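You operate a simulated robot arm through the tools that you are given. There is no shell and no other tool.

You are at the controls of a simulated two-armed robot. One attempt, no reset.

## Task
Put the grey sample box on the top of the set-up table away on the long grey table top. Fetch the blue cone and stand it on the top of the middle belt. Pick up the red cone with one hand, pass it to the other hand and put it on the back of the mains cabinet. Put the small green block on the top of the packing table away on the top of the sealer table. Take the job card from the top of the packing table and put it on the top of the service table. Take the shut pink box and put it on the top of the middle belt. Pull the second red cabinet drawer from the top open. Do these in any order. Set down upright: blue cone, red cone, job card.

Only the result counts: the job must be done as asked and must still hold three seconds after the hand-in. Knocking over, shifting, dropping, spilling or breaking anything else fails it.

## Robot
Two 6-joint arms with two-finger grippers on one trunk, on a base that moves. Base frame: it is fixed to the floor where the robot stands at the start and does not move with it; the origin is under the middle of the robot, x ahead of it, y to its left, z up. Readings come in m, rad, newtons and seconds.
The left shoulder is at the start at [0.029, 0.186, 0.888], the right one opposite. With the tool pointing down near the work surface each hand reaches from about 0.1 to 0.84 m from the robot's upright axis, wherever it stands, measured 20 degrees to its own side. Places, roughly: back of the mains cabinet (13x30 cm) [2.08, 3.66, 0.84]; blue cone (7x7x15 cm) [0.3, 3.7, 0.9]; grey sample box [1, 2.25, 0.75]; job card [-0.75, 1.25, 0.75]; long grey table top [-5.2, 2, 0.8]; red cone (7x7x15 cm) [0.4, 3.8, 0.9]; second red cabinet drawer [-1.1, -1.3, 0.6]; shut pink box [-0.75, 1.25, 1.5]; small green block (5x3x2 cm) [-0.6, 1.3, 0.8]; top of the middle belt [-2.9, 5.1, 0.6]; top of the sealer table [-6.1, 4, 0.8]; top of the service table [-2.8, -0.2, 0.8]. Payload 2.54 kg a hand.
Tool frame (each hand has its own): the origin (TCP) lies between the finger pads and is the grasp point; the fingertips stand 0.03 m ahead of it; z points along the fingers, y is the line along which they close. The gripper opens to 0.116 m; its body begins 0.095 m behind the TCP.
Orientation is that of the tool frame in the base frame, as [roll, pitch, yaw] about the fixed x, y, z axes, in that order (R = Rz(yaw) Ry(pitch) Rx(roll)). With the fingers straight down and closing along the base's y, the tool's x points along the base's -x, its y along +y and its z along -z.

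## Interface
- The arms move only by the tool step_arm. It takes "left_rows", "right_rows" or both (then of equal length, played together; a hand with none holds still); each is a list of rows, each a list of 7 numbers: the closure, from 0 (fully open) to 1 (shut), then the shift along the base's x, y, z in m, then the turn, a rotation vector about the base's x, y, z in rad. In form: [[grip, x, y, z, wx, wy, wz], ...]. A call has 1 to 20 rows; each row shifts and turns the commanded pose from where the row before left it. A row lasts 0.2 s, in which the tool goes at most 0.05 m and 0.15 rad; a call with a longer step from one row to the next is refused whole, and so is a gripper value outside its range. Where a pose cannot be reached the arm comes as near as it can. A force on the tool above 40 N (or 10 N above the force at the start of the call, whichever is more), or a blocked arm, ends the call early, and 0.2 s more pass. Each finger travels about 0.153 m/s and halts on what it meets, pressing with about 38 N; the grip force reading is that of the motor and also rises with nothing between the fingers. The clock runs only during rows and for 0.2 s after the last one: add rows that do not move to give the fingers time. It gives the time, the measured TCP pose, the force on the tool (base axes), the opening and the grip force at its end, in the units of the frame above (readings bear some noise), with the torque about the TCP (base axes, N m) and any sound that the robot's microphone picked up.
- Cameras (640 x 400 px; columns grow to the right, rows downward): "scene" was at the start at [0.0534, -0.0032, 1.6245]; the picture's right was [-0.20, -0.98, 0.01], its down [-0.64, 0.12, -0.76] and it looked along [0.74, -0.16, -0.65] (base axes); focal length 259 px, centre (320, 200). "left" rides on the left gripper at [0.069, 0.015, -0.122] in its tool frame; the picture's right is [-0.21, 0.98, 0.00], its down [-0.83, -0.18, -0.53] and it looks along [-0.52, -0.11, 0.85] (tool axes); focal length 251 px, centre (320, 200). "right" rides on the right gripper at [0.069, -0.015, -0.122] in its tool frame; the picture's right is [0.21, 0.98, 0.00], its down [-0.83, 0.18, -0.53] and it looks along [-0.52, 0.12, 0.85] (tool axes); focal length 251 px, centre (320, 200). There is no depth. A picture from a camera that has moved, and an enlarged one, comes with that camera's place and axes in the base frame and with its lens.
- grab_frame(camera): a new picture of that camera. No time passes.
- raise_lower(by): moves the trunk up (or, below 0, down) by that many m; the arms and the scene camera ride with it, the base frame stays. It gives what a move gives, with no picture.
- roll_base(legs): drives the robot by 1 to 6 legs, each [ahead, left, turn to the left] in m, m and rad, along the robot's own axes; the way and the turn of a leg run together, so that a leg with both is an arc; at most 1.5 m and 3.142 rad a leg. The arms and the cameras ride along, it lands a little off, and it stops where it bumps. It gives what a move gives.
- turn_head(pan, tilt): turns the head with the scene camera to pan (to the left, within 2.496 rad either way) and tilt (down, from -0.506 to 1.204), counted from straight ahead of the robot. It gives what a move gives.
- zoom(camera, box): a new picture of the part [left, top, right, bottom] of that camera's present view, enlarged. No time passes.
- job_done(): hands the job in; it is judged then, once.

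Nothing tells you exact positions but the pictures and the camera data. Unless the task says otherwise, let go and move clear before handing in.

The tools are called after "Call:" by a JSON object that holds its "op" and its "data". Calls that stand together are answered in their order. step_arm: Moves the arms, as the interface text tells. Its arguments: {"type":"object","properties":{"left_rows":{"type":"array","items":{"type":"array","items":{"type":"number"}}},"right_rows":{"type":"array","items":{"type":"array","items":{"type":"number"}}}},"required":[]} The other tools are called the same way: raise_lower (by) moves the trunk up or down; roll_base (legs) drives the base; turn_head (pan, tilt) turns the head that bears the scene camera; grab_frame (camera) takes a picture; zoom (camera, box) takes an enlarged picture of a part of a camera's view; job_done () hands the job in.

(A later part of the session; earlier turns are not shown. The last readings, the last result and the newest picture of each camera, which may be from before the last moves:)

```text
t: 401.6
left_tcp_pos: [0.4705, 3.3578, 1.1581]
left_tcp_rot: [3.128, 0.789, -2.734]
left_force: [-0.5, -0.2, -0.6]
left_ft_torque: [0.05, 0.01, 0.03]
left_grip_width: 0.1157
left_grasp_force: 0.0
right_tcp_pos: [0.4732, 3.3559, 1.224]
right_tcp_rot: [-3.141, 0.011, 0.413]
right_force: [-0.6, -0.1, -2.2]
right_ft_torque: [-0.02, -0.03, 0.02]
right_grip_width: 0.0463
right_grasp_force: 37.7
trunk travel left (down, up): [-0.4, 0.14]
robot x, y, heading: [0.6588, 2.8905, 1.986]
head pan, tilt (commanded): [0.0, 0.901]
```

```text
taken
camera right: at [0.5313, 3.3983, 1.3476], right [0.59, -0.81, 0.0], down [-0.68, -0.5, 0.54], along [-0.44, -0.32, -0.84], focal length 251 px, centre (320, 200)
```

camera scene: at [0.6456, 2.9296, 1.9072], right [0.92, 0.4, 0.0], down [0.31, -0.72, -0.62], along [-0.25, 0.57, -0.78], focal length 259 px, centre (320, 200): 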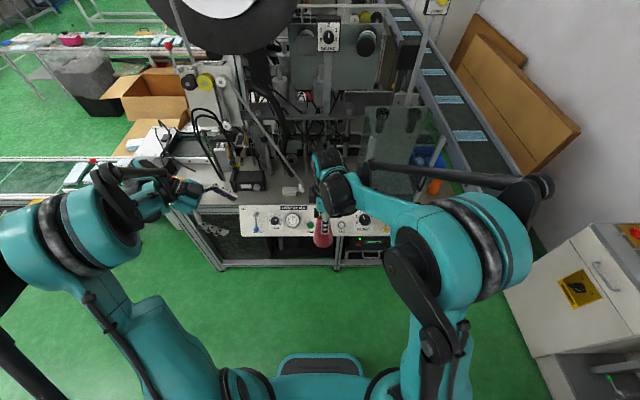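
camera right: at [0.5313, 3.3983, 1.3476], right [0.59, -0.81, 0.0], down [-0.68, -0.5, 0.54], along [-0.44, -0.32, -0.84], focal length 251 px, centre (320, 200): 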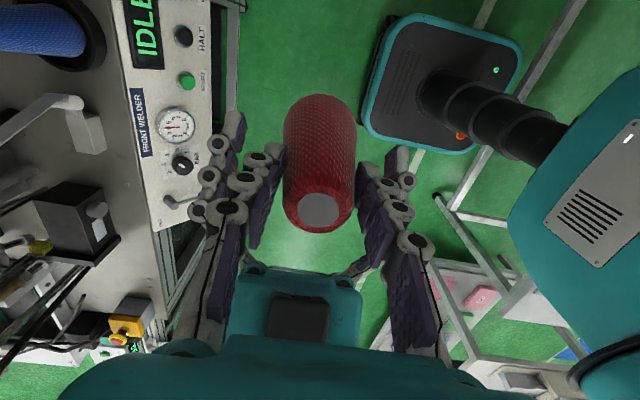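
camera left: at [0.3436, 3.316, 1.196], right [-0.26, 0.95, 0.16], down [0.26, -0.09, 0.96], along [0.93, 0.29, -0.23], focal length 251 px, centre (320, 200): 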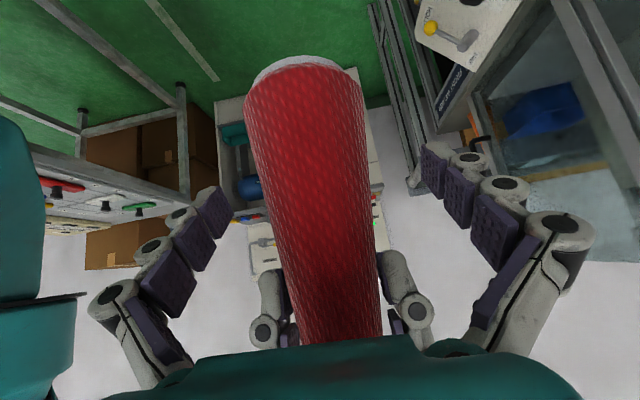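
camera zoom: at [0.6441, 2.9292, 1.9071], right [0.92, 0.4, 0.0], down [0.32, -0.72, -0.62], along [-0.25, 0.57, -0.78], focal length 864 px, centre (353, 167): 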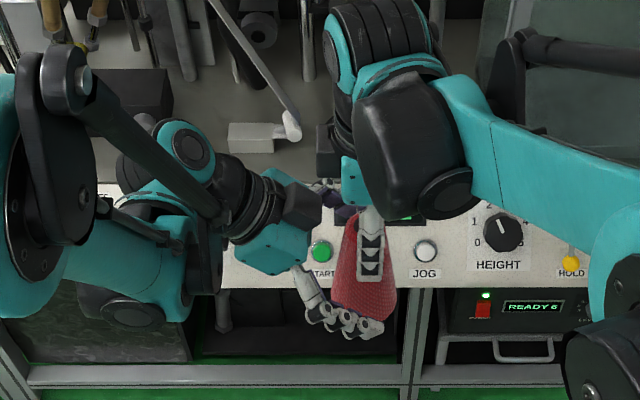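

Both hands are positioned without contact. Closing the left hand on the cone.

Call:
{"op": "step_arm", "data": {"left_rows": [[0.25, 0, 0, 0, 0, 0, 0], [0.5, 0, 0, 0, 0, 0, 0], [0.75, 0, 0, 0, 0, 0, 0], [0.8, 0, 0, 0, 0, 0, 0], [0.8, 0, 0, 0, 0, 0, 0]], "right_rows": [[0.9, 0, 0, 0, 0, 0, 0], [0.9, 0, 0, 0, 0, 0, 0], [0.9, 0, 0, 0, 0, 0, 0], [0.9, 0, 0, 0, 0, 0, 0], [0.9, 0, 0, 0, 0, 0, 0]]}}

Call:
{"op": "grab_frame", "data": {"camera": "left"}}

```text
t: 402.8
left_tcp_pos: [0.4721, 3.3561, 1.1573]
left_tcp_rot: [3.13, 0.789, -2.732]
left_force: [1.6, -12.0, 7.3]
left_ft_torque: [0.16, 0.0, -0.03]
left_grip_width: 0.0587
left_grasp_force: 38.1
right_tcp_pos: [0.4728, 3.3582, 1.2253]
right_tcp_rot: [-3.141, 0.006, 0.413]
right_force: [-0.7, 11.9, -9.2]
right_ft_torque: [0.63, -0.01, 0.04]
right_grip_width: 0.046
right_grasp_force: 37.6
trunk travel left (down, up): [-0.4, 0.14]
robot x, y, heading: [0.6635, 2.8883, 1.985]
head pan, tilt (commanded): [0.0, 0.901]
```

```text
taken
camera left: at [0.3438, 3.316, 1.1961], right [-0.26, 0.95, 0.16], down [0.26, -0.09, 0.96], along [0.93, 0.29, -0.23], focal length 251 px, centre (320, 200)
```

left: 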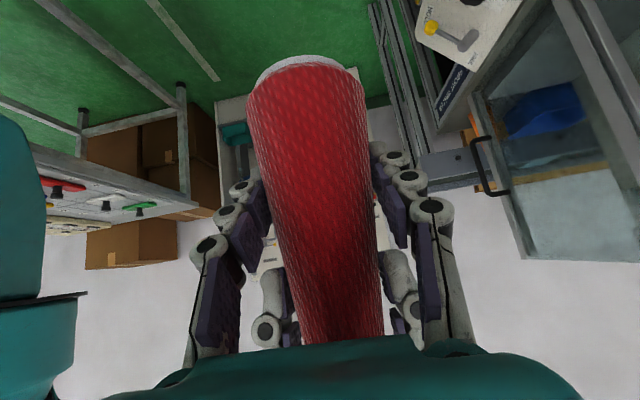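

The left hand holds it too (5.9 cm, 38 N). Now opening the right hand and raising it straight up.

Call:
{"op": "step_arm", "data": {"left_rows": [[0.8, 0, 0, 0, 0, 0, 0], [0.8, 0, 0, 0, 0, 0, 0], [0.8, 0, 0, 0, 0, 0, 0], [0.8, 0, 0, 0, 0, 0, 0]], "right_rows": [[0.5, 0, 0, 0, 0, 0, 0], [0.2, 0, 0, 0, 0, 0, 0], [0, 0, 0, 0, 0, 0, 0], [0, 0, 0, 0, 0, 0, 0]]}}

Call:
{"op": "step_arm", "data": {"right_rows": [[0, 0, 0, 0.02, 0, 0, 0], [0, 0, 0, 0.03, 0, 0, 0], [0, 0, 0, 0.03, 0, 0, 0], [0, 0, 0, 0.03, 0, 0, 0], [0, 0, 0, 0.03, 0, 0, 0], [0, 0, 0, 0, 0, 0, 0]]}}

Call:
{"op": "grab_frame", "data": {"camera": "left"}}

Call:
{"op": "zoom", "data": {"camera": "scene", "box": [220, 150, 400, 270]}}

```text
t: 403.8
left_tcp_pos: [0.4719, 3.3585, 1.1571]
left_tcp_rot: [3.129, 0.79, -2.732]
left_force: [1.1, -0.1, 0.4]
left_ft_torque: [0.0, -0.04, 0.03]
left_grip_width: 0.0587
left_grasp_force: 37.7
right_tcp_pos: [0.4723, 3.3557, 1.2249]
right_tcp_rot: [-3.141, 0.01, 0.412]
right_force: [-0.3, -0.3, 0.3]
right_ft_torque: [-0.02, 0.02, -0.03]
right_grip_width: 0.116
right_grasp_force: 0.1
trunk travel left (down, up): [-0.4, 0.14]
robot x, y, heading: [0.6624, 2.8912, 1.987]
head pan, tilt (commanded): [0.0, 0.901]
```

```text
t: 405.2
left_tcp_pos: [0.4703, 3.3583, 1.1579]
left_tcp_rot: [3.131, 0.789, -2.732]
left_force: [0.5, 0.6, 0.3]
left_ft_torque: [-0.02, -0.02, -0.02]
left_grip_width: 0.0589
left_grasp_force: 37.9
right_tcp_pos: [0.472, 3.3577, 1.3663]
right_tcp_rot: [3.141, 0.008, 0.415]
right_force: [0.7, -0.5, 0.2]
right_ft_torque: [0.0, 0.04, 0.01]
right_grip_width: 0.1161
right_grasp_force: 0.2
trunk travel left (down, up): [-0.4, 0.14]
robot x, y, heading: [0.6588, 2.8917, 1.985]
head pan, tilt (commanded): [0.0, 0.901]
```

```text
taken
camera left: at [0.3434, 3.3165, 1.1959], right [-0.26, 0.95, 0.16], down [0.26, -0.09, 0.96], along [0.93, 0.29, -0.23], focal length 251 px, centre (320, 200)
```

left: 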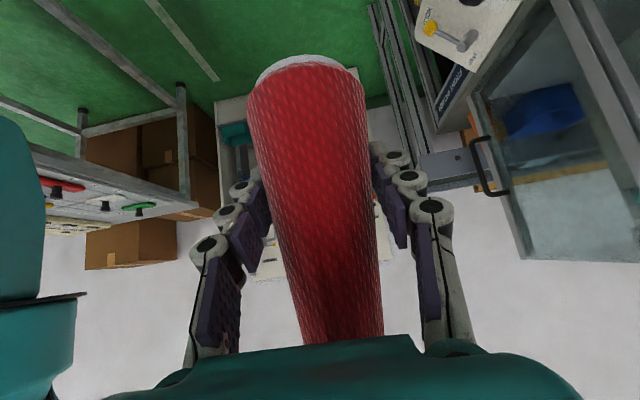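

```text
3.33 times, centred on (310, 210) of scene
camera zoom: at [0.6442, 2.9302, 1.9071], right [0.92, 0.4, 0.0], down [0.32, -0.72, -0.62], along [-0.25, 0.57, -0.78], focal length 864 px, centre (353, 167)
```

zoom: 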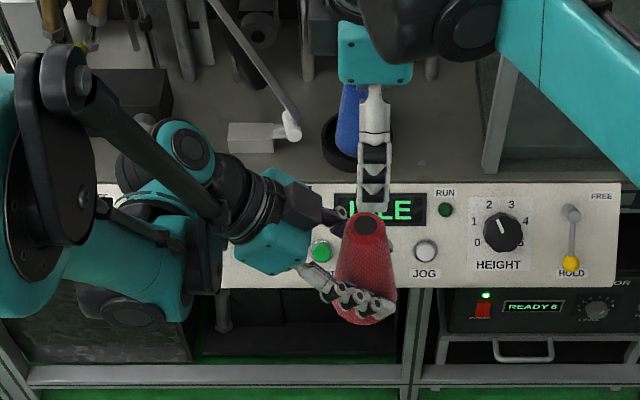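

The hand-over worked: the left hand holds the red cone upright. I'll move the right hand aside, then turn and drive toward the mains cabinet.

Call:
{"op": "step_arm", "data": {"right_rows": [[0, 0, 0, 0.03, 0, 0, 0], [0, 0.0183, 0.008, 0, 0, 0, -0.1428], [0, 0.0183, 0.008, 0, 0, 0, -0.1428], [0, 0.0183, 0.008, 0, 0, 0, -0.1428], [0, 0.0183, 0.008, 0, 0, 0, -0.1428], [0, 0.0183, 0.008, 0, 0, 0, -0.1428], [0, 0.0183, 0.008, 0, 0, 0, -0.1428], [0, 0.0183, 0.008, 0, 0, 0, -0.1428], [0, 0.0183, 0.008, 0, 0, 0, -0.1428], [0, 0.0183, 0.008, 0, 0, 0, -0.1428], [0, 0.0183, 0.008, 0, 0, 0, -0.1428], [0, 0.0183, 0.008, 0, 0, 0, -0.1428], [0, 0, 0, 0, 0, 0, 0]]}}

Call:
{"op": "roll_base", "data": {"legs": [[0.12, 0, 0], [0, 0, -1.57], [0.65, -0.08, 0]]}}

Call:
{"op": "turn_head", "data": {"pan": 0, "tilt": 0.8}}

Call:
{"op": "grab_frame", "data": {"camera": "scene"}}

```text
t: 408.0
left_tcp_pos: [0.4704, 3.3573, 1.1574]
left_tcp_rot: [3.127, 0.789, -2.73]
left_force: [-0.4, -0.2, -0.1]
left_ft_torque: [0.0, -0.01, 0.02]
left_grip_width: 0.0587
left_grasp_force: 37.9
right_tcp_pos: [0.67, 3.4443, 1.3948]
right_tcp_rot: [-3.14, 0.007, -1.157]
right_force: [0.2, 0.3, 0.3]
right_ft_torque: [-0.02, -0.02, 0.05]
right_grip_width: 0.1161
right_grasp_force: 0.1
trunk travel left (down, up): [-0.4, 0.14]
robot x, y, heading: [0.6609, 2.8891, 1.985]
head pan, tilt (commanded): [0.0, 0.901]
```

```text
t: 416.2
left_tcp_pos: [1.6885, 3.4088, 1.1584]
left_tcp_rot: [3.127, 0.789, 2.012]
left_force: [-0.6, 0.1, -2.2]
left_ft_torque: [0.0, -0.01, -0.02]
left_grip_width: 0.0582
left_grasp_force: 38.0
right_tcp_pos: [1.7807, 3.2125, 1.3952]
right_tcp_rot: [-3.141, 0.006, -2.696]
right_force: [-0.4, 0.6, -0.4]
right_ft_torque: [-0.06, 0.01, 0.0]
right_grip_width: 0.1161
right_grasp_force: 0.0
trunk travel left (down, up): [-0.4, 0.14]
robot x, y, heading: [1.2253, 3.2035, 0.443]
head pan, tilt (commanded): [0.0, 0.901]
```

```text
t: 416.9
left_tcp_pos: [1.6879, 3.4094, 1.1572]
left_tcp_rot: [3.129, 0.785, 2.01]
left_force: [-0.1, 0.3, -2.1]
left_ft_torque: [-0.04, 0.01, 0.01]
left_grip_width: 0.0581
left_grasp_force: 37.8
right_tcp_pos: [1.781, 3.2126, 1.3942]
right_tcp_rot: [-3.141, 0.007, -2.697]
right_force: [1.0, 0.2, -0.3]
right_ft_torque: [0.0, 0.01, -0.01]
right_grip_width: 0.1159
right_grasp_force: 0.0
trunk travel left (down, up): [-0.4, 0.14]
robot x, y, heading: [1.2253, 3.2018, 0.439]
head pan, tilt (commanded): [0.0, 0.799]
```

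```text
taken
camera scene: at [1.2742, 3.2264, 1.915], right [0.43, -0.9, 0.0], down [-0.65, -0.31, -0.7], along [0.63, 0.3, -0.72], focal length 259 px, centre (320, 200)
```

scene: 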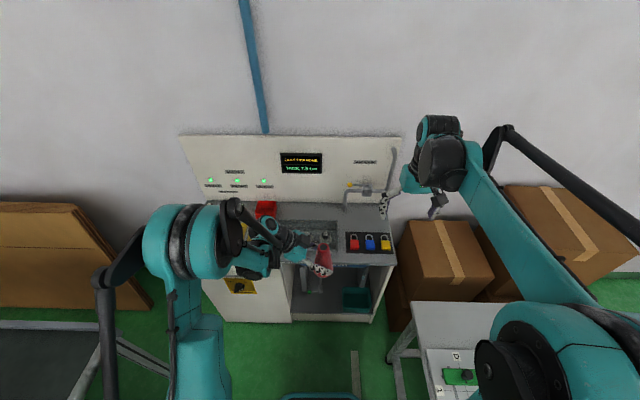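

I'm in front of the mains cabinet. Zooming on its top to see the back strip and its contents.

Call:
{"op": "zoom", "data": {"camera": "scene", "box": [190, 180, 410, 290]}}

Call:
{"op": "grab_frame", "data": {"camera": "right"}}

```text
2.91 times, centred on (300, 235) of scene
camera zoom: at [1.2742, 3.2264, 1.915], right [0.43, -0.9, 0.0], down [-0.65, -0.31, -0.7], along [0.63, 0.3, -0.72], focal length 754 px, centre (378, 98)
```

zoom: 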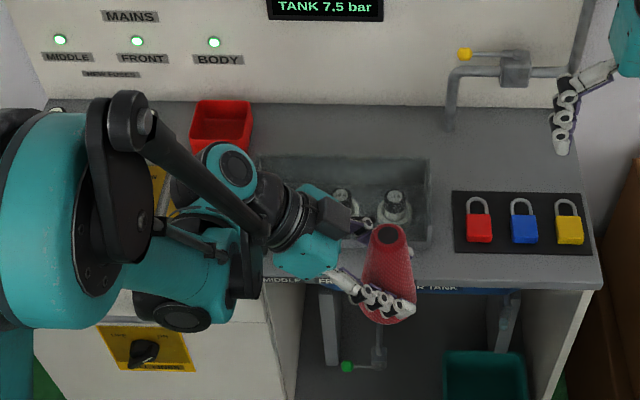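

```text
taken
camera right: at [1.725, 3.1685, 1.5172], right [-0.61, 0.79, 0.0], down [0.66, 0.52, 0.54], along [0.43, 0.33, -0.84], focal length 251 px, centre (320, 200)
```

right: 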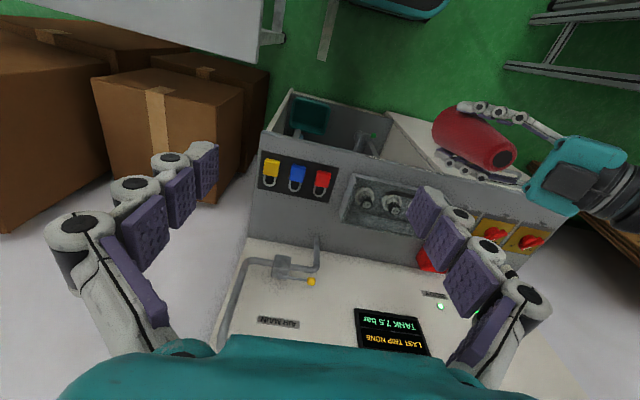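

The back strip is the flat counter between the regulator tray and the upright panel. I'll drive 33 cm closer with the cone held high.

Call:
{"op": "roll_base", "data": {"legs": [[0.32, 0, -0.015]]}}

Call:
{"op": "turn_head", "data": {"pan": 0, "tilt": 0.9}}

Call:
{"op": "grab_frame", "data": {"camera": "scene"}}

Call:
{"op": "zoom", "data": {"camera": "scene", "box": [200, 100, 440, 260]}}

Call:
{"op": "grab_frame", "data": {"camera": "right"}}

```text
t: 419.1
left_tcp_pos: [1.9849, 3.5328, 1.1576]
left_tcp_rot: [3.127, 0.786, 1.987]
left_force: [0.6, -0.2, -3.7]
left_ft_torque: [-0.03, 0.03, -0.01]
left_grip_width: 0.0581
left_grasp_force: 38.3
right_tcp_pos: [2.0722, 3.3335, 1.3957]
right_tcp_rot: [-3.139, 0.005, -2.722]
right_force: [-0.2, 0.6, 0.5]
right_ft_torque: [-0.04, 0.01, -0.01]
right_grip_width: 0.1159
right_grasp_force: 0.0
trunk travel left (down, up): [-0.4, 0.14]
robot x, y, heading: [1.5208, 3.3432, 0.42]
head pan, tilt (commanded): [0.0, 0.799]
```

```text
t: 419.7
left_tcp_pos: [1.9857, 3.5328, 1.1566]
left_tcp_rot: [3.129, 0.787, 1.986]
left_force: [0.0, -0.5, -2.5]
left_ft_torque: [0.0, 0.03, -0.01]
left_grip_width: 0.0581
left_grasp_force: 38.5
right_tcp_pos: [2.0732, 3.3341, 1.3946]
right_tcp_rot: [-3.139, 0.009, -2.721]
right_force: [0.1, 0.8, -0.8]
right_ft_torque: [-0.02, -0.01, 0.02]
right_grip_width: 0.116
right_grasp_force: 0.1
trunk travel left (down, up): [-0.4, 0.14]
robot x, y, heading: [1.5149, 3.3372, 0.423]
head pan, tilt (commanded): [0.0, 0.901]
```

```text
taken
camera scene: at [1.563, 3.3582, 1.9071], right [0.41, -0.91, 0.0], down [-0.72, -0.32, -0.62], along [0.57, 0.25, -0.78], focal length 259 px, centre (320, 200)
```

scene: 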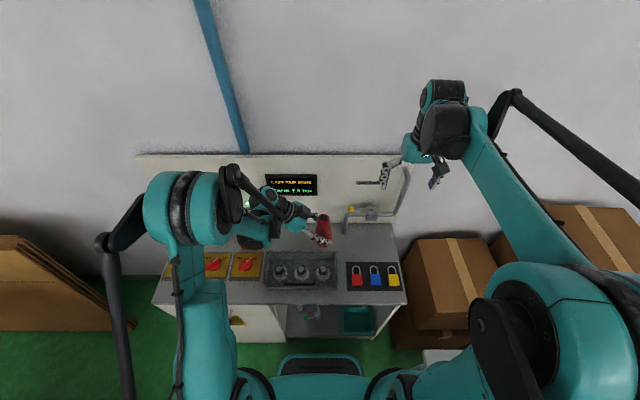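

```text
2.50 times, centred on (320, 180) of scene
camera zoom: at [1.563, 3.3582, 1.9071], right [0.41, -0.91, 0.0], down [-0.72, -0.32, -0.62], along [0.57, 0.25, -0.78], focal length 648 px, centre (320, 250)
```

zoom: 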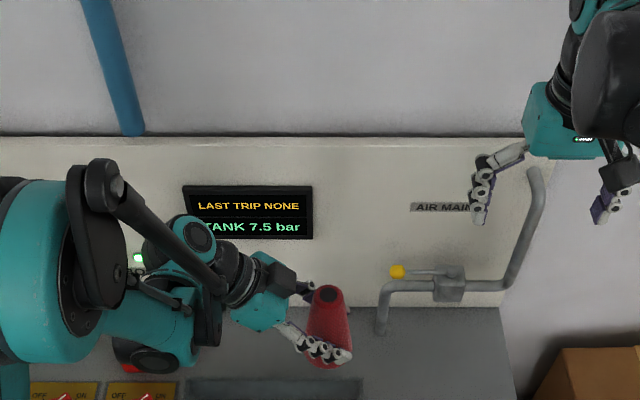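

```text
taken
camera right: at [2.0169, 3.2918, 1.5171], right [-0.59, 0.8, 0.0], down [0.68, 0.5, 0.54], along [0.44, 0.32, -0.84], focal length 251 px, centre (320, 200)
```

right: 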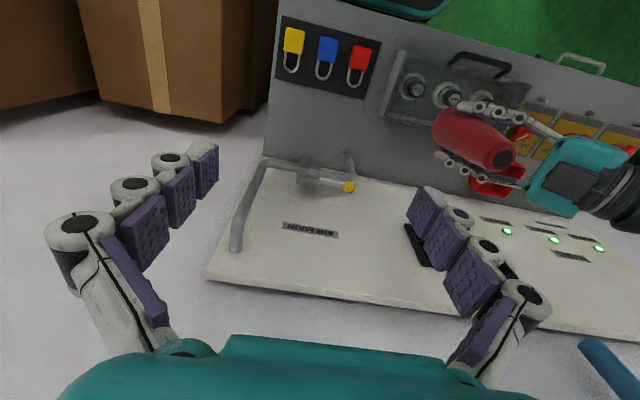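

The target spot is behind the tray, about 13 cm ahead of the cone. I'll move the cone over it at height and check.

Call:
{"op": "step_arm", "data": {"left_rows": [[0.8, 0.0253, 0.0218, 0, 0, 0, 0], [0.8, 0.0253, 0.0218, 0, 0, 0, 0], [0.8, 0.0253, 0.0218, 0, 0, 0, 0], [0.8, 0.0253, 0.0218, 0, 0, 0, 0], [0.8, 0, 0, 0, 0, 0, 0]]}}

Call:
{"op": "raise_lower", "data": {"by": -0.16}}

Call:
{"op": "zoom", "data": {"camera": "scene", "box": [200, 130, 440, 290]}}

Call:
{"op": "grab_frame", "data": {"camera": "right"}}

Call:
{"op": "grab_frame", "data": {"camera": "left"}}

```text
t: 420.9
left_tcp_pos: [2.0854, 3.6195, 1.1575]
left_tcp_rot: [3.128, 0.785, 1.986]
left_force: [-0.5, 0.1, -2.6]
left_ft_torque: [-0.02, -0.01, 0.01]
left_grip_width: 0.0583
left_grasp_force: 37.7
right_tcp_pos: [2.0728, 3.3325, 1.3947]
right_tcp_rot: [-3.14, 0.009, -2.721]
right_force: [0.1, 0.1, 0.1]
right_ft_torque: [0.01, -0.05, 0.0]
right_grip_width: 0.1159
right_grasp_force: 0.0
trunk travel left (down, up): [-0.4, 0.14]
robot x, y, heading: [1.5187, 3.3425, 0.42]
head pan, tilt (commanded): [0.0, 0.901]
```

```text
t: 422.8
left_tcp_pos: [2.0862, 3.6203, 0.9987]
left_tcp_rot: [3.128, 0.787, 1.986]
left_force: [0.2, -0.1, -2.9]
left_ft_torque: [0.0, 0.0, 0.02]
left_grip_width: 0.0582
left_grasp_force: 37.7
right_tcp_pos: [2.0741, 3.3354, 1.2356]
right_tcp_rot: [-3.14, 0.007, -2.72]
right_force: [0.2, -0.6, 0.7]
right_ft_torque: [-0.02, 0.03, 0.01]
right_grip_width: 0.116
right_grasp_force: 0.0
trunk travel left (down, up): [-0.24, 0.3]
robot x, y, heading: [1.5181, 3.3429, 0.421]
head pan, tilt (commanded): [0.0, 0.901]
```

```text
2.50 times, centred on (320, 210) of scene
camera zoom: at [1.5619, 3.3578, 1.7473], right [0.41, -0.91, 0.0], down [-0.72, -0.32, -0.62], along [0.57, 0.25, -0.78], focal length 648 px, centre (320, 175)
```

zoom: 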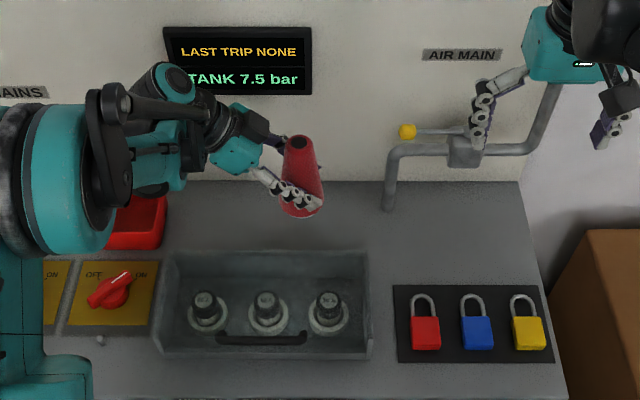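

```text
taken
camera right: at [2.0161, 3.2915, 1.3576], right [-0.59, 0.8, 0.0], down [0.68, 0.5, 0.54], along [0.44, 0.32, -0.84], focal length 251 px, centre (320, 200)
```

right: 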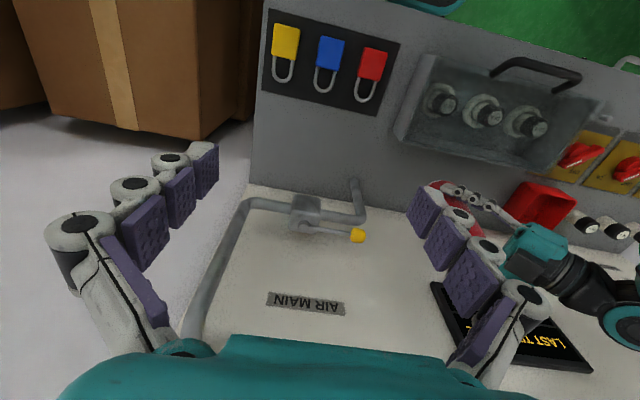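

```text
taken
camera left: at [2.0456, 3.7505, 1.0357], right [0.95, 0.26, 0.16], down [-0.09, -0.26, 0.96], along [0.3, -0.93, -0.23], focal length 251 px, centre (320, 200)
```

left: 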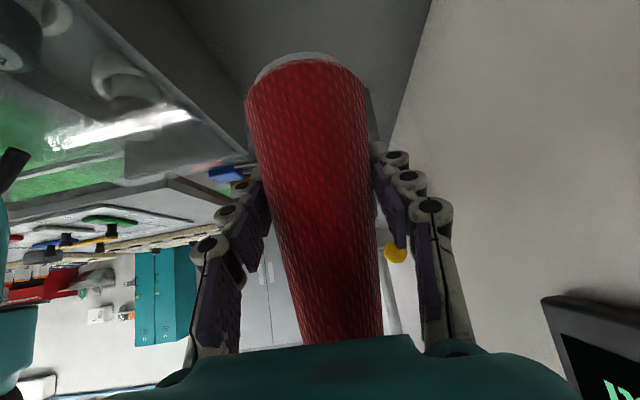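

The spot is clear: flat counter behind the tray. I'll shift 1.5 cm further from the tray and lower with the trunk.

Call:
{"op": "step_arm", "data": {"left_rows": [[0.8, 0.0137, 0.0061, 0, 0, 0, 0], [0.8, 0, 0, 0, 0, 0, 0]]}}

Call:
{"op": "raise_lower", "data": {"by": -0.075}}

Call:
{"op": "zoom", "data": {"camera": "scene", "box": [220, 150, 400, 270]}}

```text
t: 423.4
left_tcp_pos: [2.0989, 3.6265, 0.9989]
left_tcp_rot: [3.129, 0.788, 1.987]
left_force: [0.4, 0.4, -2.9]
left_ft_torque: [-0.02, -0.02, 0.05]
left_grip_width: 0.058
left_grasp_force: 38.3
right_tcp_pos: [2.0728, 3.3334, 1.2348]
right_tcp_rot: [-3.141, 0.008, -2.721]
right_force: [-0.1, -0.7, 0.9]
right_ft_torque: [0.01, 0.01, 0.01]
right_grip_width: 0.1158
right_grasp_force: 0.0
trunk travel left (down, up): [-0.24, 0.3]
robot x, y, heading: [1.5171, 3.3407, 0.424]
head pan, tilt (commanded): [0.0, 0.901]
```

```text
t: 424.5
left_tcp_pos: [2.0992, 3.6272, 0.9233]
left_tcp_rot: [3.126, 0.786, 1.985]
left_force: [-0.5, 1.0, -1.7]
left_ft_torque: [-0.03, 0.02, -0.02]
left_grip_width: 0.0582
left_grasp_force: 37.5
right_tcp_pos: [2.0726, 3.3337, 1.1598]
right_tcp_rot: [-3.139, 0.01, -2.721]
right_force: [0.5, -0.4, -0.3]
right_ft_torque: [0.01, -0.03, -0.01]
right_grip_width: 0.1159
right_grasp_force: 0.2
trunk travel left (down, up): [-0.165, 0.375]
robot x, y, heading: [1.5177, 3.3411, 0.423]
head pan, tilt (commanded): [0.0, 0.901]
```

```text
3.33 times, centred on (310, 210) of scene
camera zoom: at [1.5618, 3.3578, 1.6723], right [0.41, -0.91, 0.0], down [-0.72, -0.32, -0.62], along [0.57, 0.25, -0.78], focal length 864 px, centre (353, 167)
```

zoom: 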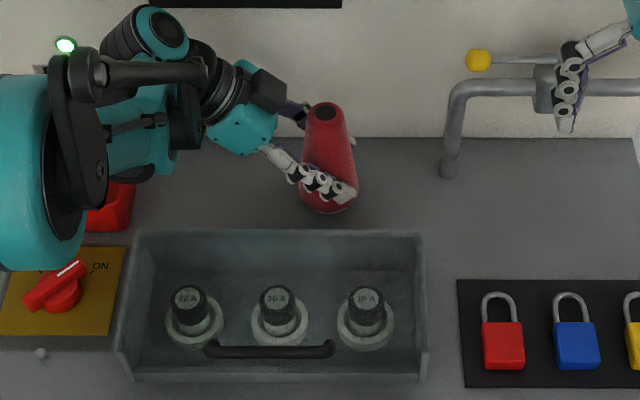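

Nearly down and clear of the tray. Small steps now until contact.

Call:
{"op": "step_arm", "data": {"left_rows": [[0.8, 0, 0, -0.005, 0, 0, 0], [0.8, 0, 0, -0.005, 0, 0, 0], [0.8, 0, 0, 0, 0, 0, 0]]}}

Call:
{"op": "step_arm", "data": {"left_rows": [[0.8, 0, 0, -0.003, 0, 0, 0], [0.8, 0, 0, -0.003, 0, 0, 0], [0.8, 0, 0, 0, 0, 0, 0]]}}

```text
t: 425.3
left_tcp_pos: [2.1, 3.6271, 0.9134]
left_tcp_rot: [3.128, 0.786, 1.986]
left_force: [-0.4, 0.2, -3.1]
left_ft_torque: [0.0, -0.05, 0.02]
left_grip_width: 0.058
left_grasp_force: 37.8
right_tcp_pos: [2.0723, 3.3336, 1.1601]
right_tcp_rot: [-3.14, 0.006, -2.719]
right_force: [0.6, 0.6, -0.2]
right_ft_torque: [0.02, -0.01, -0.02]
right_grip_width: 0.116
right_grasp_force: 0.0
trunk travel left (down, up): [-0.165, 0.375]
robot x, y, heading: [1.5151, 3.3391, 0.422]
head pan, tilt (commanded): [0.0, 0.901]
```

```text
t: 425.9
left_tcp_pos: [2.0993, 3.6258, 0.9129]
left_tcp_rot: [3.125, 0.797, 1.987]
left_force: [-2.3, 0.5, 19.5]
left_ft_torque: [0.44, 0.53, -0.05]
left_grip_width: 0.0581
left_grasp_force: 38.4
right_tcp_pos: [2.0697, 3.3335, 1.1612]
right_tcp_rot: [-3.14, 0.011, -2.721]
right_force: [-0.3, 0.4, 0.4]
right_ft_torque: [0.0, 0.0, 0.01]
right_grip_width: 0.116
right_grasp_force: 0.1
trunk travel left (down, up): [-0.165, 0.375]
robot x, y, heading: [1.5176, 3.3403, 0.42]
head pan, tilt (commanded): [0.0, 0.901]
stopped in row 3 (left hand): the force on the tool passed its limit at 44 N (the readings are from after the stop); the commanded pose is now the measured one
```

Contact. Let me look before releasing.

Call:
{"op": "zoom", "data": {"camera": "scene", "box": [260, 160, 380, 240]}}

Call:
{"op": "zoom", "data": {"camera": "right", "box": [330, 60, 640, 280]}}

```text
5.00 times, centred on (320, 200) of scene
camera zoom: at [1.5601, 3.3574, 1.6722], right [0.41, -0.91, 0.0], down [-0.71, -0.32, -0.62], along [0.57, 0.25, -0.78], focal length 1296 px, centre (320, 200)
```

zoom: 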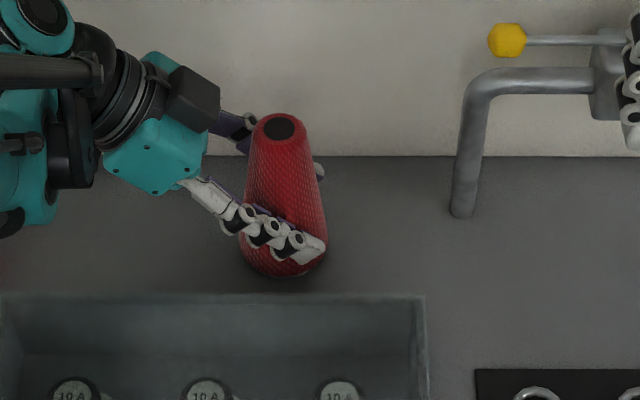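

```text
1.82 times, centred on (485, 170) of right
camera zoom: at [2.0148, 3.2914, 1.2831], right [-0.6, 0.8, 0.0], down [0.67, 0.5, 0.54], along [0.44, 0.32, -0.84], focal length 457 px, centre (20, 254)
```

zoom: 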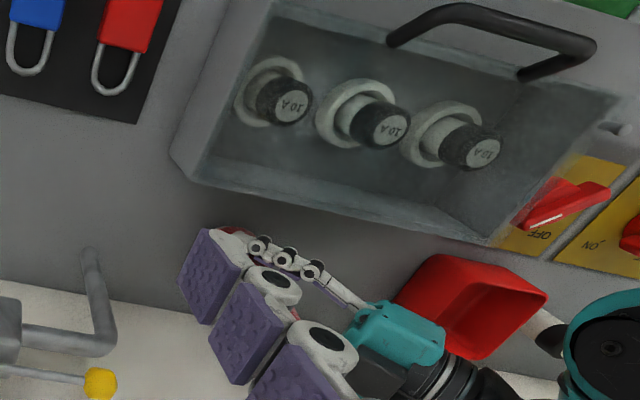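

The cone stands upright behind the tray. Opening the left hand gradually and backing off along its pointing direction.

Call:
{"op": "step_arm", "data": {"left_rows": [[0.45, 0, 0, 0, 0, 0, 0], [0.3, 0, 0, 0, 0, 0, 0], [0.1, 0, 0, 0, 0, 0, 0], [0.05, 0, 0, 0, 0, 0, 0], [0.05, 0, 0, 0, 0, 0, 0]]}}

Call:
{"op": "zoom", "data": {"camera": "scene", "box": [260, 160, 380, 240]}}

Call:
{"op": "grab_frame", "data": {"camera": "left"}}

```text
t: 427.1
left_tcp_pos: [2.1019, 3.6271, 0.9094]
left_tcp_rot: [3.125, 0.794, 1.987]
left_force: [-1.1, 0.3, -0.1]
left_ft_torque: [0.03, 0.0, -0.03]
left_grip_width: 0.1102
left_grasp_force: 0.1
right_tcp_pos: [2.0728, 3.3337, 1.1597]
right_tcp_rot: [-3.139, 0.009, -2.72]
right_force: [0.4, -0.7, -0.4]
right_ft_torque: [0.0, 0.0, -0.02]
right_grip_width: 0.116
right_grasp_force: 0.1
trunk travel left (down, up): [-0.165, 0.375]
robot x, y, heading: [1.5188, 3.3392, 0.422]
head pan, tilt (commanded): [0.0, 0.901]
```

```text
5.00 times, centred on (320, 200) of scene
camera zoom: at [1.562, 3.3579, 1.6721], right [0.41, -0.91, 0.0], down [-0.72, -0.32, -0.62], along [0.57, 0.25, -0.78], focal length 1296 px, centre (320, 200)
```

zoom: 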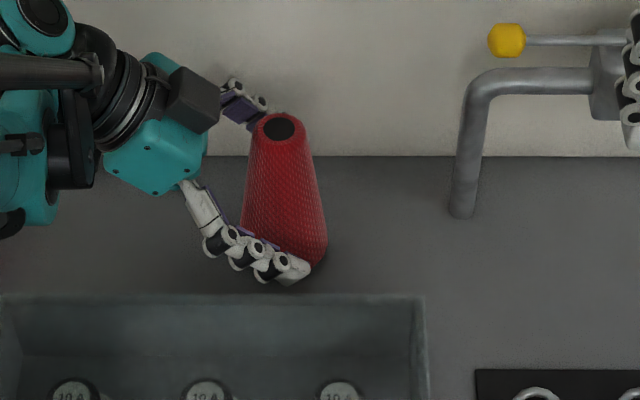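

```text
taken
camera left: at [2.0594, 3.7568, 0.9475], right [0.95, 0.27, 0.16], down [-0.09, -0.26, 0.96], along [0.3, -0.93, -0.22], focal length 251 px, centre (320, 200)
```

left: 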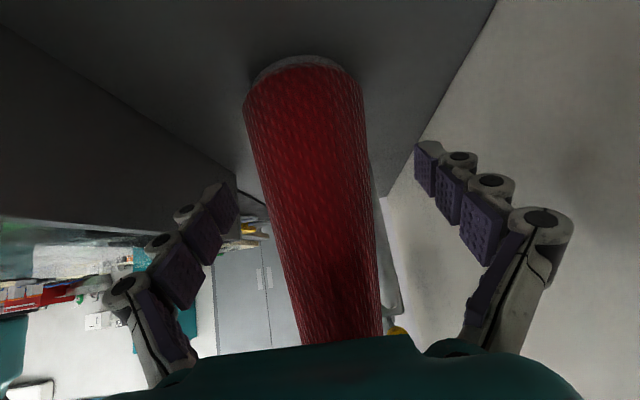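

Released and standing. Backing the left hand away up and to the left.

Call:
{"op": "step_arm", "data": {"left_rows": [[0.05, -0.0087, 0.0194, 0.0212, 0, 0, 0], [0.05, -0.0087, 0.0194, 0.0212, 0, 0, 0], [0.05, -0.0087, 0.0194, 0.0212, 0, 0, 0], [0.05, -0.0087, 0.0194, 0.0212, 0, 0, 0], [0.05, -0.0087, 0.0194, 0.0212, 0, 0, 0], [0.05, 0, 0, 0.03, 0, 0, 0], [0, 0, 0, 0.03, 0, 0, 0], [0, 0, 0, 0, 0, 0, 0]]}}

Call:
{"op": "raise_lower", "data": {"by": 0.2}}

Call:
{"op": "zoom", "data": {"camera": "scene", "box": [200, 150, 440, 310]}}

```text
t: 428.9
left_tcp_pos: [2.0568, 3.7245, 1.0764]
left_tcp_rot: [3.125, 0.794, 1.988]
left_force: [-0.2, 0.3, 0.5]
left_ft_torque: [-0.02, 0.01, 0.0]
left_grip_width: 0.1158
left_grasp_force: 0.0
right_tcp_pos: [2.0725, 3.3339, 1.16]
right_tcp_rot: [-3.141, 0.008, -2.721]
right_force: [0.7, -0.4, 1.2]
right_ft_torque: [-0.03, 0.0, -0.03]
right_grip_width: 0.1158
right_grasp_force: 0.1
trunk travel left (down, up): [-0.165, 0.375]
robot x, y, heading: [1.518, 3.3395, 0.422]
head pan, tilt (commanded): [0.0, 0.901]
```

```text
t: 431.1
left_tcp_pos: [2.0571, 3.725, 1.2751]
left_tcp_rot: [3.124, 0.794, 1.988]
left_force: [0.1, -0.7, 0.0]
left_ft_torque: [0.0, 0.0, 0.03]
left_grip_width: 0.1161
left_grasp_force: 0.0
right_tcp_pos: [2.0727, 3.334, 1.359]
right_tcp_rot: [-3.141, 0.009, -2.72]
right_force: [0.6, -0.3, -0.2]
right_ft_torque: [0.02, -0.02, 0.01]
right_grip_width: 0.1162
right_grasp_force: 0.0
trunk travel left (down, up): [-0.365, 0.175]
robot x, y, heading: [1.5221, 3.3403, 0.421]
head pan, tilt (commanded): [0.0, 0.901]
```

```text
2.50 times, centred on (320, 230) of scene
camera zoom: at [1.5621, 3.358, 1.872], right [0.41, -0.91, 0.0], down [-0.72, -0.32, -0.62], along [0.57, 0.25, -0.78], focal length 648 px, centre (320, 125)
```

zoom: 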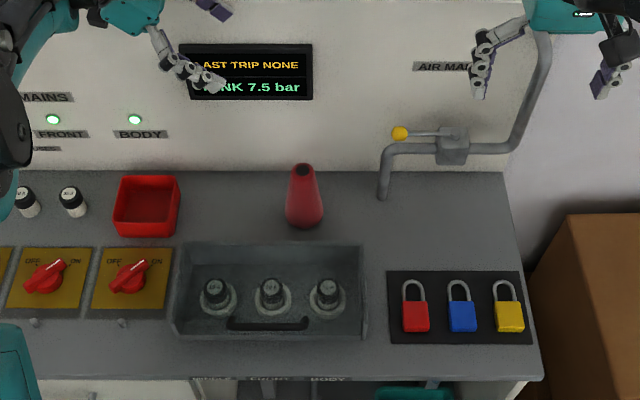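

The red cone stands upright on the back of the mains cabinet, well inside the strip. Now I'll bring the left hand back to its normal pose and back away.

Call:
{"op": "step_arm", "data": {"left_rows": [[0, -0.0365, -0.0163, 0, 0, 0, 0], [0, -0.0365, -0.0163, 0, 0, 0, 0], [0, -0.0365, -0.0163, 0, 0, 0, 0], [0, -0.0365, -0.0163, 0, 0, 0, 0], [0, -0.008, 0.018, 0, 0.12, 0.0537, 0], [0, -0.008, 0.018, 0, 0.12, 0.0537, 0], [0, -0.008, 0.018, 0, 0.12, 0.0537, 0], [0, 0, 0, 0, 0.12, 0.0537, 0], [0, 0, 0, 0, 0.12, 0.0537, 0], [0, 0, 0, 0, 0.12, 0.0537, 0], [0, 0, 0, 0, 0, 0, 0.1428], [0, 0, 0, 0, 0, 0, 0.1428], [0, 0, 0, 0, 0, 0, 0.1428], [0, 0, 0, 0, 0, 0, 0.1428], [0, 0, 0, 0, 0, 0, 0.1428], [0, 0, 0, 0, 0, 0, 0.1428], [0, 0, 0, 0, 0, 0, 0.1428], [0, 0, 0, 0, 0, 0, 0.1428], [0, 0, 0, 0, 0, 0, 0.1428], [0, 0, 0, 0, 0, 0, 0.1428]]}}

Call:
{"op": "step_arm", "data": {"left_rows": [[0, 0, 0, 0, 0, 0, 0.1428], [0, 0, 0, 0, 0, 0, 0]]}}

Call:
{"op": "roll_base", "data": {"legs": [[-0.6, 0.03, 0]]}}

Call:
{"op": "grab_frame", "data": {"camera": "scene"}}

```text
t: 435.3
left_tcp_pos: [1.8871, 3.7134, 1.2764]
left_tcp_rot: [3.126, 0.005, -2.866]
left_force: [-0.4, 0.7, 0.0]
left_ft_torque: [-0.01, 0.0, -0.01]
left_grip_width: 0.1162
left_grasp_force: 0.0
right_tcp_pos: [2.0731, 3.3336, 1.3605]
right_tcp_rot: [-3.139, 0.01, -2.722]
right_force: [0.4, -0.6, 0.9]
right_ft_torque: [-0.02, -0.01, 0.03]
right_grip_width: 0.1159
right_grasp_force: 0.2
trunk travel left (down, up): [-0.365, 0.175]
robot x, y, heading: [1.5161, 3.3389, 0.427]
head pan, tilt (commanded): [0.0, 0.901]
```

```text
t: 435.9
left_tcp_pos: [1.8864, 3.7132, 1.2765]
left_tcp_rot: [3.128, 0.004, -2.722]
left_force: [0.3, -0.3, 0.1]
left_ft_torque: [-0.04, -0.01, 0.0]
left_grip_width: 0.1159
left_grasp_force: 0.0
right_tcp_pos: [2.0729, 3.3336, 1.3602]
right_tcp_rot: [-3.138, 0.009, -2.721]
right_force: [0.2, -0.2, -0.8]
right_ft_torque: [0.01, -0.01, 0.02]
right_grip_width: 0.1159
right_grasp_force: 0.1
trunk travel left (down, up): [-0.365, 0.175]
robot x, y, heading: [1.523, 3.3413, 0.421]
head pan, tilt (commanded): [0.0, 0.901]
```

```text
t: 439.3
left_tcp_pos: [1.3312, 3.4954, 1.2767]
left_tcp_rot: [3.127, 0.005, -2.738]
left_force: [-1.0, -0.2, -0.1]
left_ft_torque: [0.02, 0.01, 0.03]
left_grip_width: 0.1159
left_grasp_force: 0.0
right_tcp_pos: [1.5123, 3.1142, 1.3602]
right_tcp_rot: [-3.14, 0.009, -2.733]
right_force: [0.2, -0.7, 0.0]
right_ft_torque: [-0.05, -0.05, 0.01]
right_grip_width: 0.1161
right_grasp_force: 0.1
trunk travel left (down, up): [-0.365, 0.175]
robot x, y, heading: [0.9602, 3.1262, 0.403]
head pan, tilt (commanded): [0.0, 0.901]
```

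```text
taken
camera scene: at [1.002, 3.1446, 1.8721], right [0.4, -0.92, 0.0], down [-0.72, -0.31, -0.62], along [0.57, 0.25, -0.78], focal length 259 px, centre (320, 200)
```

scene: 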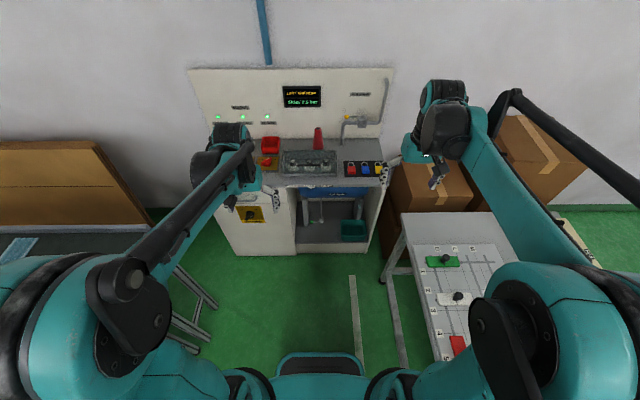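

Now the blue cone: I'll back up along the corridor and turn left to face the machine again.

Call:
{"op": "roll_base", "data": {"legs": [[-0.5, 0.0, 0], [0, 0, 1.582]]}}

Call:
{"op": "step_arm", "data": {"left_rows": [[0, 0.008, -0.0183, 0, 0, 0, 0], [0, 0.008, -0.0183, 0, 0, 0, 0], [0, 0.008, -0.0183, 0, 0, 0, 0], [0, 0.008, -0.0183, 0, 0, 0, 0], [0, 0.008, -0.0183, 0, 0, 0, 0], [0, 0.008, -0.0183, 0, 0, 0, 0], [0, 0.008, -0.0183, 0, 0, 0, 0], [0, 0.008, -0.0183, 0, 0, 0, 0], [0, 0, 0, 0, 0, 0, 0], [0, 0, 0, 0, 0, 0, 0], [0, 0, 0, 0, 0, 0, 0], [0, 0, 0, 0, 0, 0, 0]], "right_rows": [[0, 0, 0, 0, 0, 0, -0.1428], [0, 0, 0, 0, 0, 0, -0.1428], [0, 0, 0, 0, 0, 0, -0.1428], [0, 0, 0, 0, 0, 0, -0.1428], [0, 0, 0, 0, 0, 0, -0.1428], [0, 0, 0, 0, 0, 0, -0.1428], [0, 0, 0, 0, 0, 0, -0.1428], [0, 0, 0, 0, 0, 0, -0.1428], [0, 0, 0, 0, 0, 0, -0.1428], [0, 0, 0, 0, 0, 0, -0.1428], [0, 0, 0, 0, 0, 0, -0.1428], [0, 0, 0, 0, 0, 0, 0]]}}

Call:
{"op": "grab_frame", "data": {"camera": "scene"}}

Call:
{"op": "grab_frame", "data": {"camera": "right"}}

```text
t: 446.1
left_tcp_pos: [0.1146, 3.2872, 1.2766]
left_tcp_rot: [3.127, 0.004, -1.129]
left_force: [1.0, 1.1, 0.4]
left_ft_torque: [0.03, 0.02, 0.01]
left_grip_width: 0.1159
left_grasp_force: 0.0
right_tcp_pos: [0.489, 3.483, 1.3605]
right_tcp_rot: [-3.14, 0.007, -1.126]
right_force: [0.0, 0.4, -0.3]
right_ft_torque: [-0.02, 0.0, 0.0]
right_grip_width: 0.116
right_grasp_force: 0.0
trunk travel left (down, up): [-0.365, 0.175]
robot x, y, heading: [0.4966, 2.9275, 2.017]
head pan, tilt (commanded): [0.0, 0.901]
```

```text
t: 448.7
left_tcp_pos: [0.1779, 3.1411, 1.276]
left_tcp_rot: [3.128, 0.003, -1.13]
left_force: [0.7, 0.3, 0.8]
left_ft_torque: [0.0, -0.01, -0.01]
left_grip_width: 0.1158
left_grasp_force: 0.1
right_tcp_pos: [0.4898, 3.4834, 1.3591]
right_tcp_rot: [3.141, 0.008, -2.697]
right_force: [-0.9, -0.2, -0.2]
right_ft_torque: [0.02, 0.0, -0.02]
right_grip_width: 0.116
right_grasp_force: 0.1
trunk travel left (down, up): [-0.365, 0.175]
robot x, y, heading: [0.4971, 2.9281, 2.016]
head pan, tilt (commanded): [0.0, 0.901]
```

```text
taken
camera scene: at [0.4781, 2.9691, 1.8721], right [0.9, 0.43, 0.0], down [0.34, -0.71, -0.62], along [-0.27, 0.56, -0.78], focal length 259 px, centre (320, 200)
```

scene: 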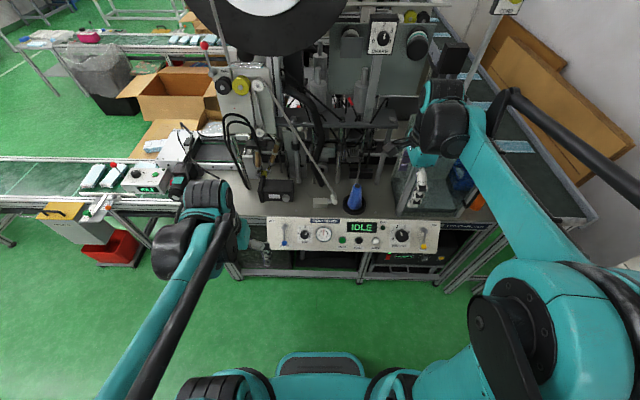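

```text
taken
camera right: at [0.433, 3.4401, 1.4823], right [-0.61, 0.79, 0.0], down [0.66, 0.52, 0.54], along [0.43, 0.33, -0.84], focal length 251 px, centre (320, 200)
```

right: 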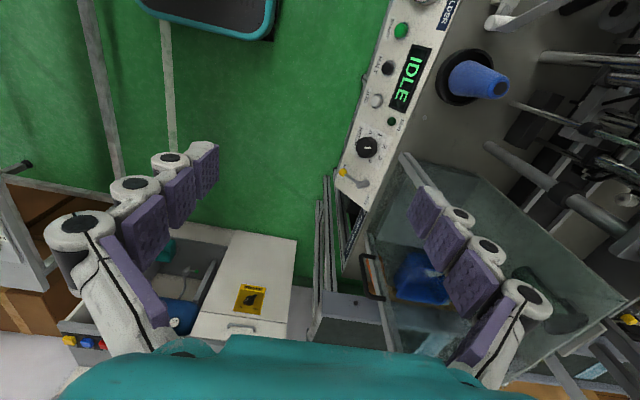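

The blue cone is at about (0.295,3.73). Moving closer and lowering the trunk so the right hand can come over it.

Call:
{"op": "roll_base", "data": {"legs": [[0.12, 0, 0]]}}

Call:
{"op": "raise_lower", "data": {"by": -0.2}}

Call:
{"op": "grab_frame", "data": {"camera": "right"}}

```text
t: 450.0
left_tcp_pos: [0.1283, 3.2473, 1.2775]
left_tcp_rot: [3.127, 0.005, -1.132]
left_force: [0.6, 0.7, -0.1]
left_ft_torque: [0.01, 0.03, 0.02]
left_grip_width: 0.116
left_grasp_force: 0.2
right_tcp_pos: [0.4394, 3.5903, 1.3597]
right_tcp_rot: [3.142, 0.01, -2.698]
right_force: [-0.1, 0.5, -0.8]
right_ft_torque: [-0.01, 0.01, 0.01]
right_grip_width: 0.1161
right_grasp_force: 0.2
trunk travel left (down, up): [-0.365, 0.175]
robot x, y, heading: [0.4497, 3.0351, 2.011]
head pan, tilt (commanded): [0.0, 0.901]
```

```text
t: 452.1
left_tcp_pos: [0.1279, 3.248, 1.0756]
left_tcp_rot: [3.128, 0.005, -1.131]
left_force: [-0.2, 0.1, -0.1]
left_ft_torque: [-0.01, -0.01, -0.01]
left_grip_width: 0.1157
left_grasp_force: 0.0
right_tcp_pos: [0.4392, 3.5898, 1.1604]
right_tcp_rot: [-3.141, 0.009, -2.698]
right_force: [0.4, -0.3, 0.1]
right_ft_torque: [-0.01, 0.01, -0.02]
right_grip_width: 0.1159
right_grasp_force: 0.0
trunk travel left (down, up): [-0.165, 0.375]
robot x, y, heading: [0.4461, 3.0329, 2.014]
head pan, tilt (commanded): [0.0, 0.901]
```

```text
taken
camera right: at [0.3834, 3.5466, 1.2826], right [-0.61, 0.79, 0.0], down [0.66, 0.52, 0.54], along [0.43, 0.33, -0.84], focal length 251 px, centre (320, 200)
```

right: 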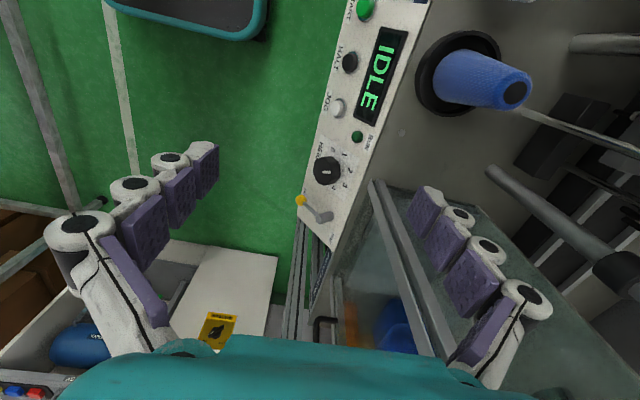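

Moving the right hand over the blue cone.

Call:
{"op": "step_arm", "data": {"right_rows": [[0, -0.0288, 0.0286, 0, 0, 0, 0], [0, -0.0288, 0.0286, 0, 0, 0, 0], [0, -0.0288, 0.0286, 0, 0, 0, 0], [0, -0.0288, 0.0286, 0, 0, 0, 0], [0, -0.0288, 0.0286, 0, 0, 0, 0], [0, 0, 0, -0.03, 0, 0, 0], [0, 0, 0, -0.03, 0, 0, 0], [0, 0, 0, 0, 0, 0, 0]]}}

Call:
{"op": "grab_frame", "data": {"camera": "right"}}

Call:
{"op": "zoom", "data": {"camera": "scene", "box": [270, 130, 410, 240]}}

```text
t: 453.9
left_tcp_pos: [0.1292, 3.2468, 1.075]
left_tcp_rot: [3.126, 0.005, -1.131]
left_force: [0.2, 0.7, 0.3]
left_ft_torque: [0.03, 0.04, 0.03]
left_grip_width: 0.116
left_grasp_force: 0.0
right_tcp_pos: [0.2976, 3.7328, 1.0988]
right_tcp_rot: [-3.139, 0.01, -2.696]
right_force: [0.8, -0.6, 0.6]
right_ft_torque: [-0.01, -0.03, 0.02]
right_grip_width: 0.1161
right_grasp_force: 0.1
trunk travel left (down, up): [-0.165, 0.375]
robot x, y, heading: [0.4454, 3.0345, 2.013]
head pan, tilt (commanded): [0.0, 0.901]
```

```text
taken
camera right: at [0.2408, 3.6893, 1.2216], right [-0.61, 0.79, 0.0], down [0.66, 0.52, 0.54], along [0.43, 0.33, -0.84], focal length 251 px, centre (320, 200)
```

right: 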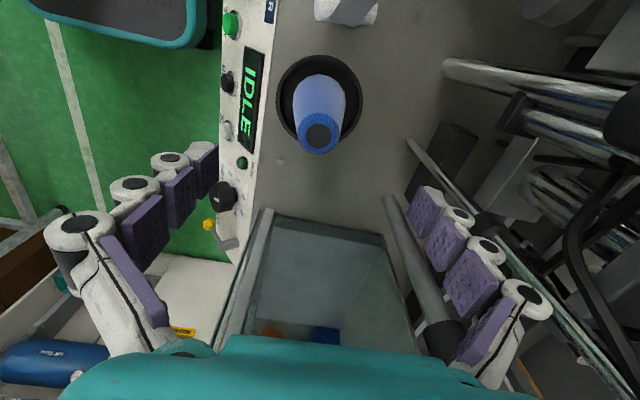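

```text
3.64 times, centred on (340, 185) of scene
camera zoom: at [0.4278, 3.0751, 1.6722], right [0.9, 0.43, 0.0], down [0.34, -0.71, -0.62], along [-0.27, 0.56, -0.78], focal length 943 px, centre (247, 254)
```

zoom: 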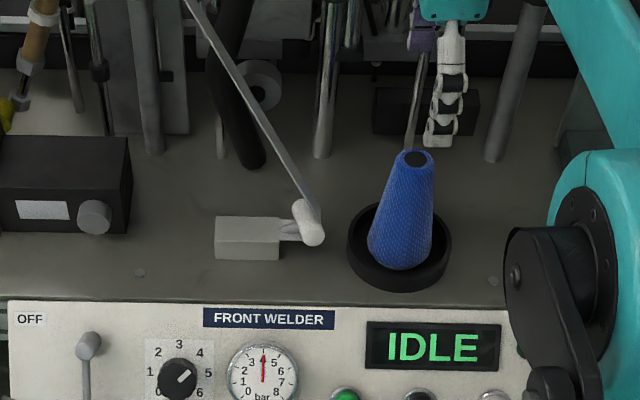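

Aligned on the blue cone's axis with clearance behind. Descending and gripping.

Call:
{"op": "step_arm", "data": {"right_rows": [[0, 0, 0, -0.035, 0, 0, 0], [0, 0, 0, -0.035, 0, 0, 0], [0, 0, 0, -0.035, 0, 0, 0], [0, 0, 0, -0.03, 0, 0, 0], [0, 0, 0, 0, 0, 0, 0]]}}

Call:
{"op": "grab_frame", "data": {"camera": "right"}}

```text
t: 455.1
left_tcp_pos: [0.1289, 3.2464, 1.0765]
left_tcp_rot: [3.127, 0.005, -1.131]
left_force: [-0.6, -0.4, 1.3]
left_ft_torque: [0.0, 0.0, -0.02]
left_grip_width: 0.116
left_grasp_force: 0.1
right_tcp_pos: [0.2942, 3.7321, 0.9648]
right_tcp_rot: [-3.141, 0.009, -2.698]
right_force: [-0.3, 0.7, 0.9]
right_ft_torque: [-0.02, 0.02, -0.01]
right_grip_width: 0.1162
right_grasp_force: 0.1
trunk travel left (down, up): [-0.165, 0.375]
robot x, y, heading: [0.4506, 3.0362, 2.013]
head pan, tilt (commanded): [0.0, 0.901]
```

```text
taken
camera right: at [0.2387, 3.6889, 1.087], right [-0.61, 0.79, 0.0], down [0.66, 0.52, 0.54], along [0.43, 0.33, -0.84], focal length 251 px, centre (320, 200)
```

right: 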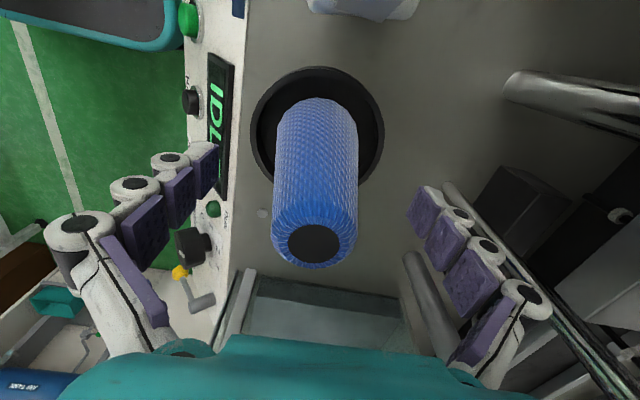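

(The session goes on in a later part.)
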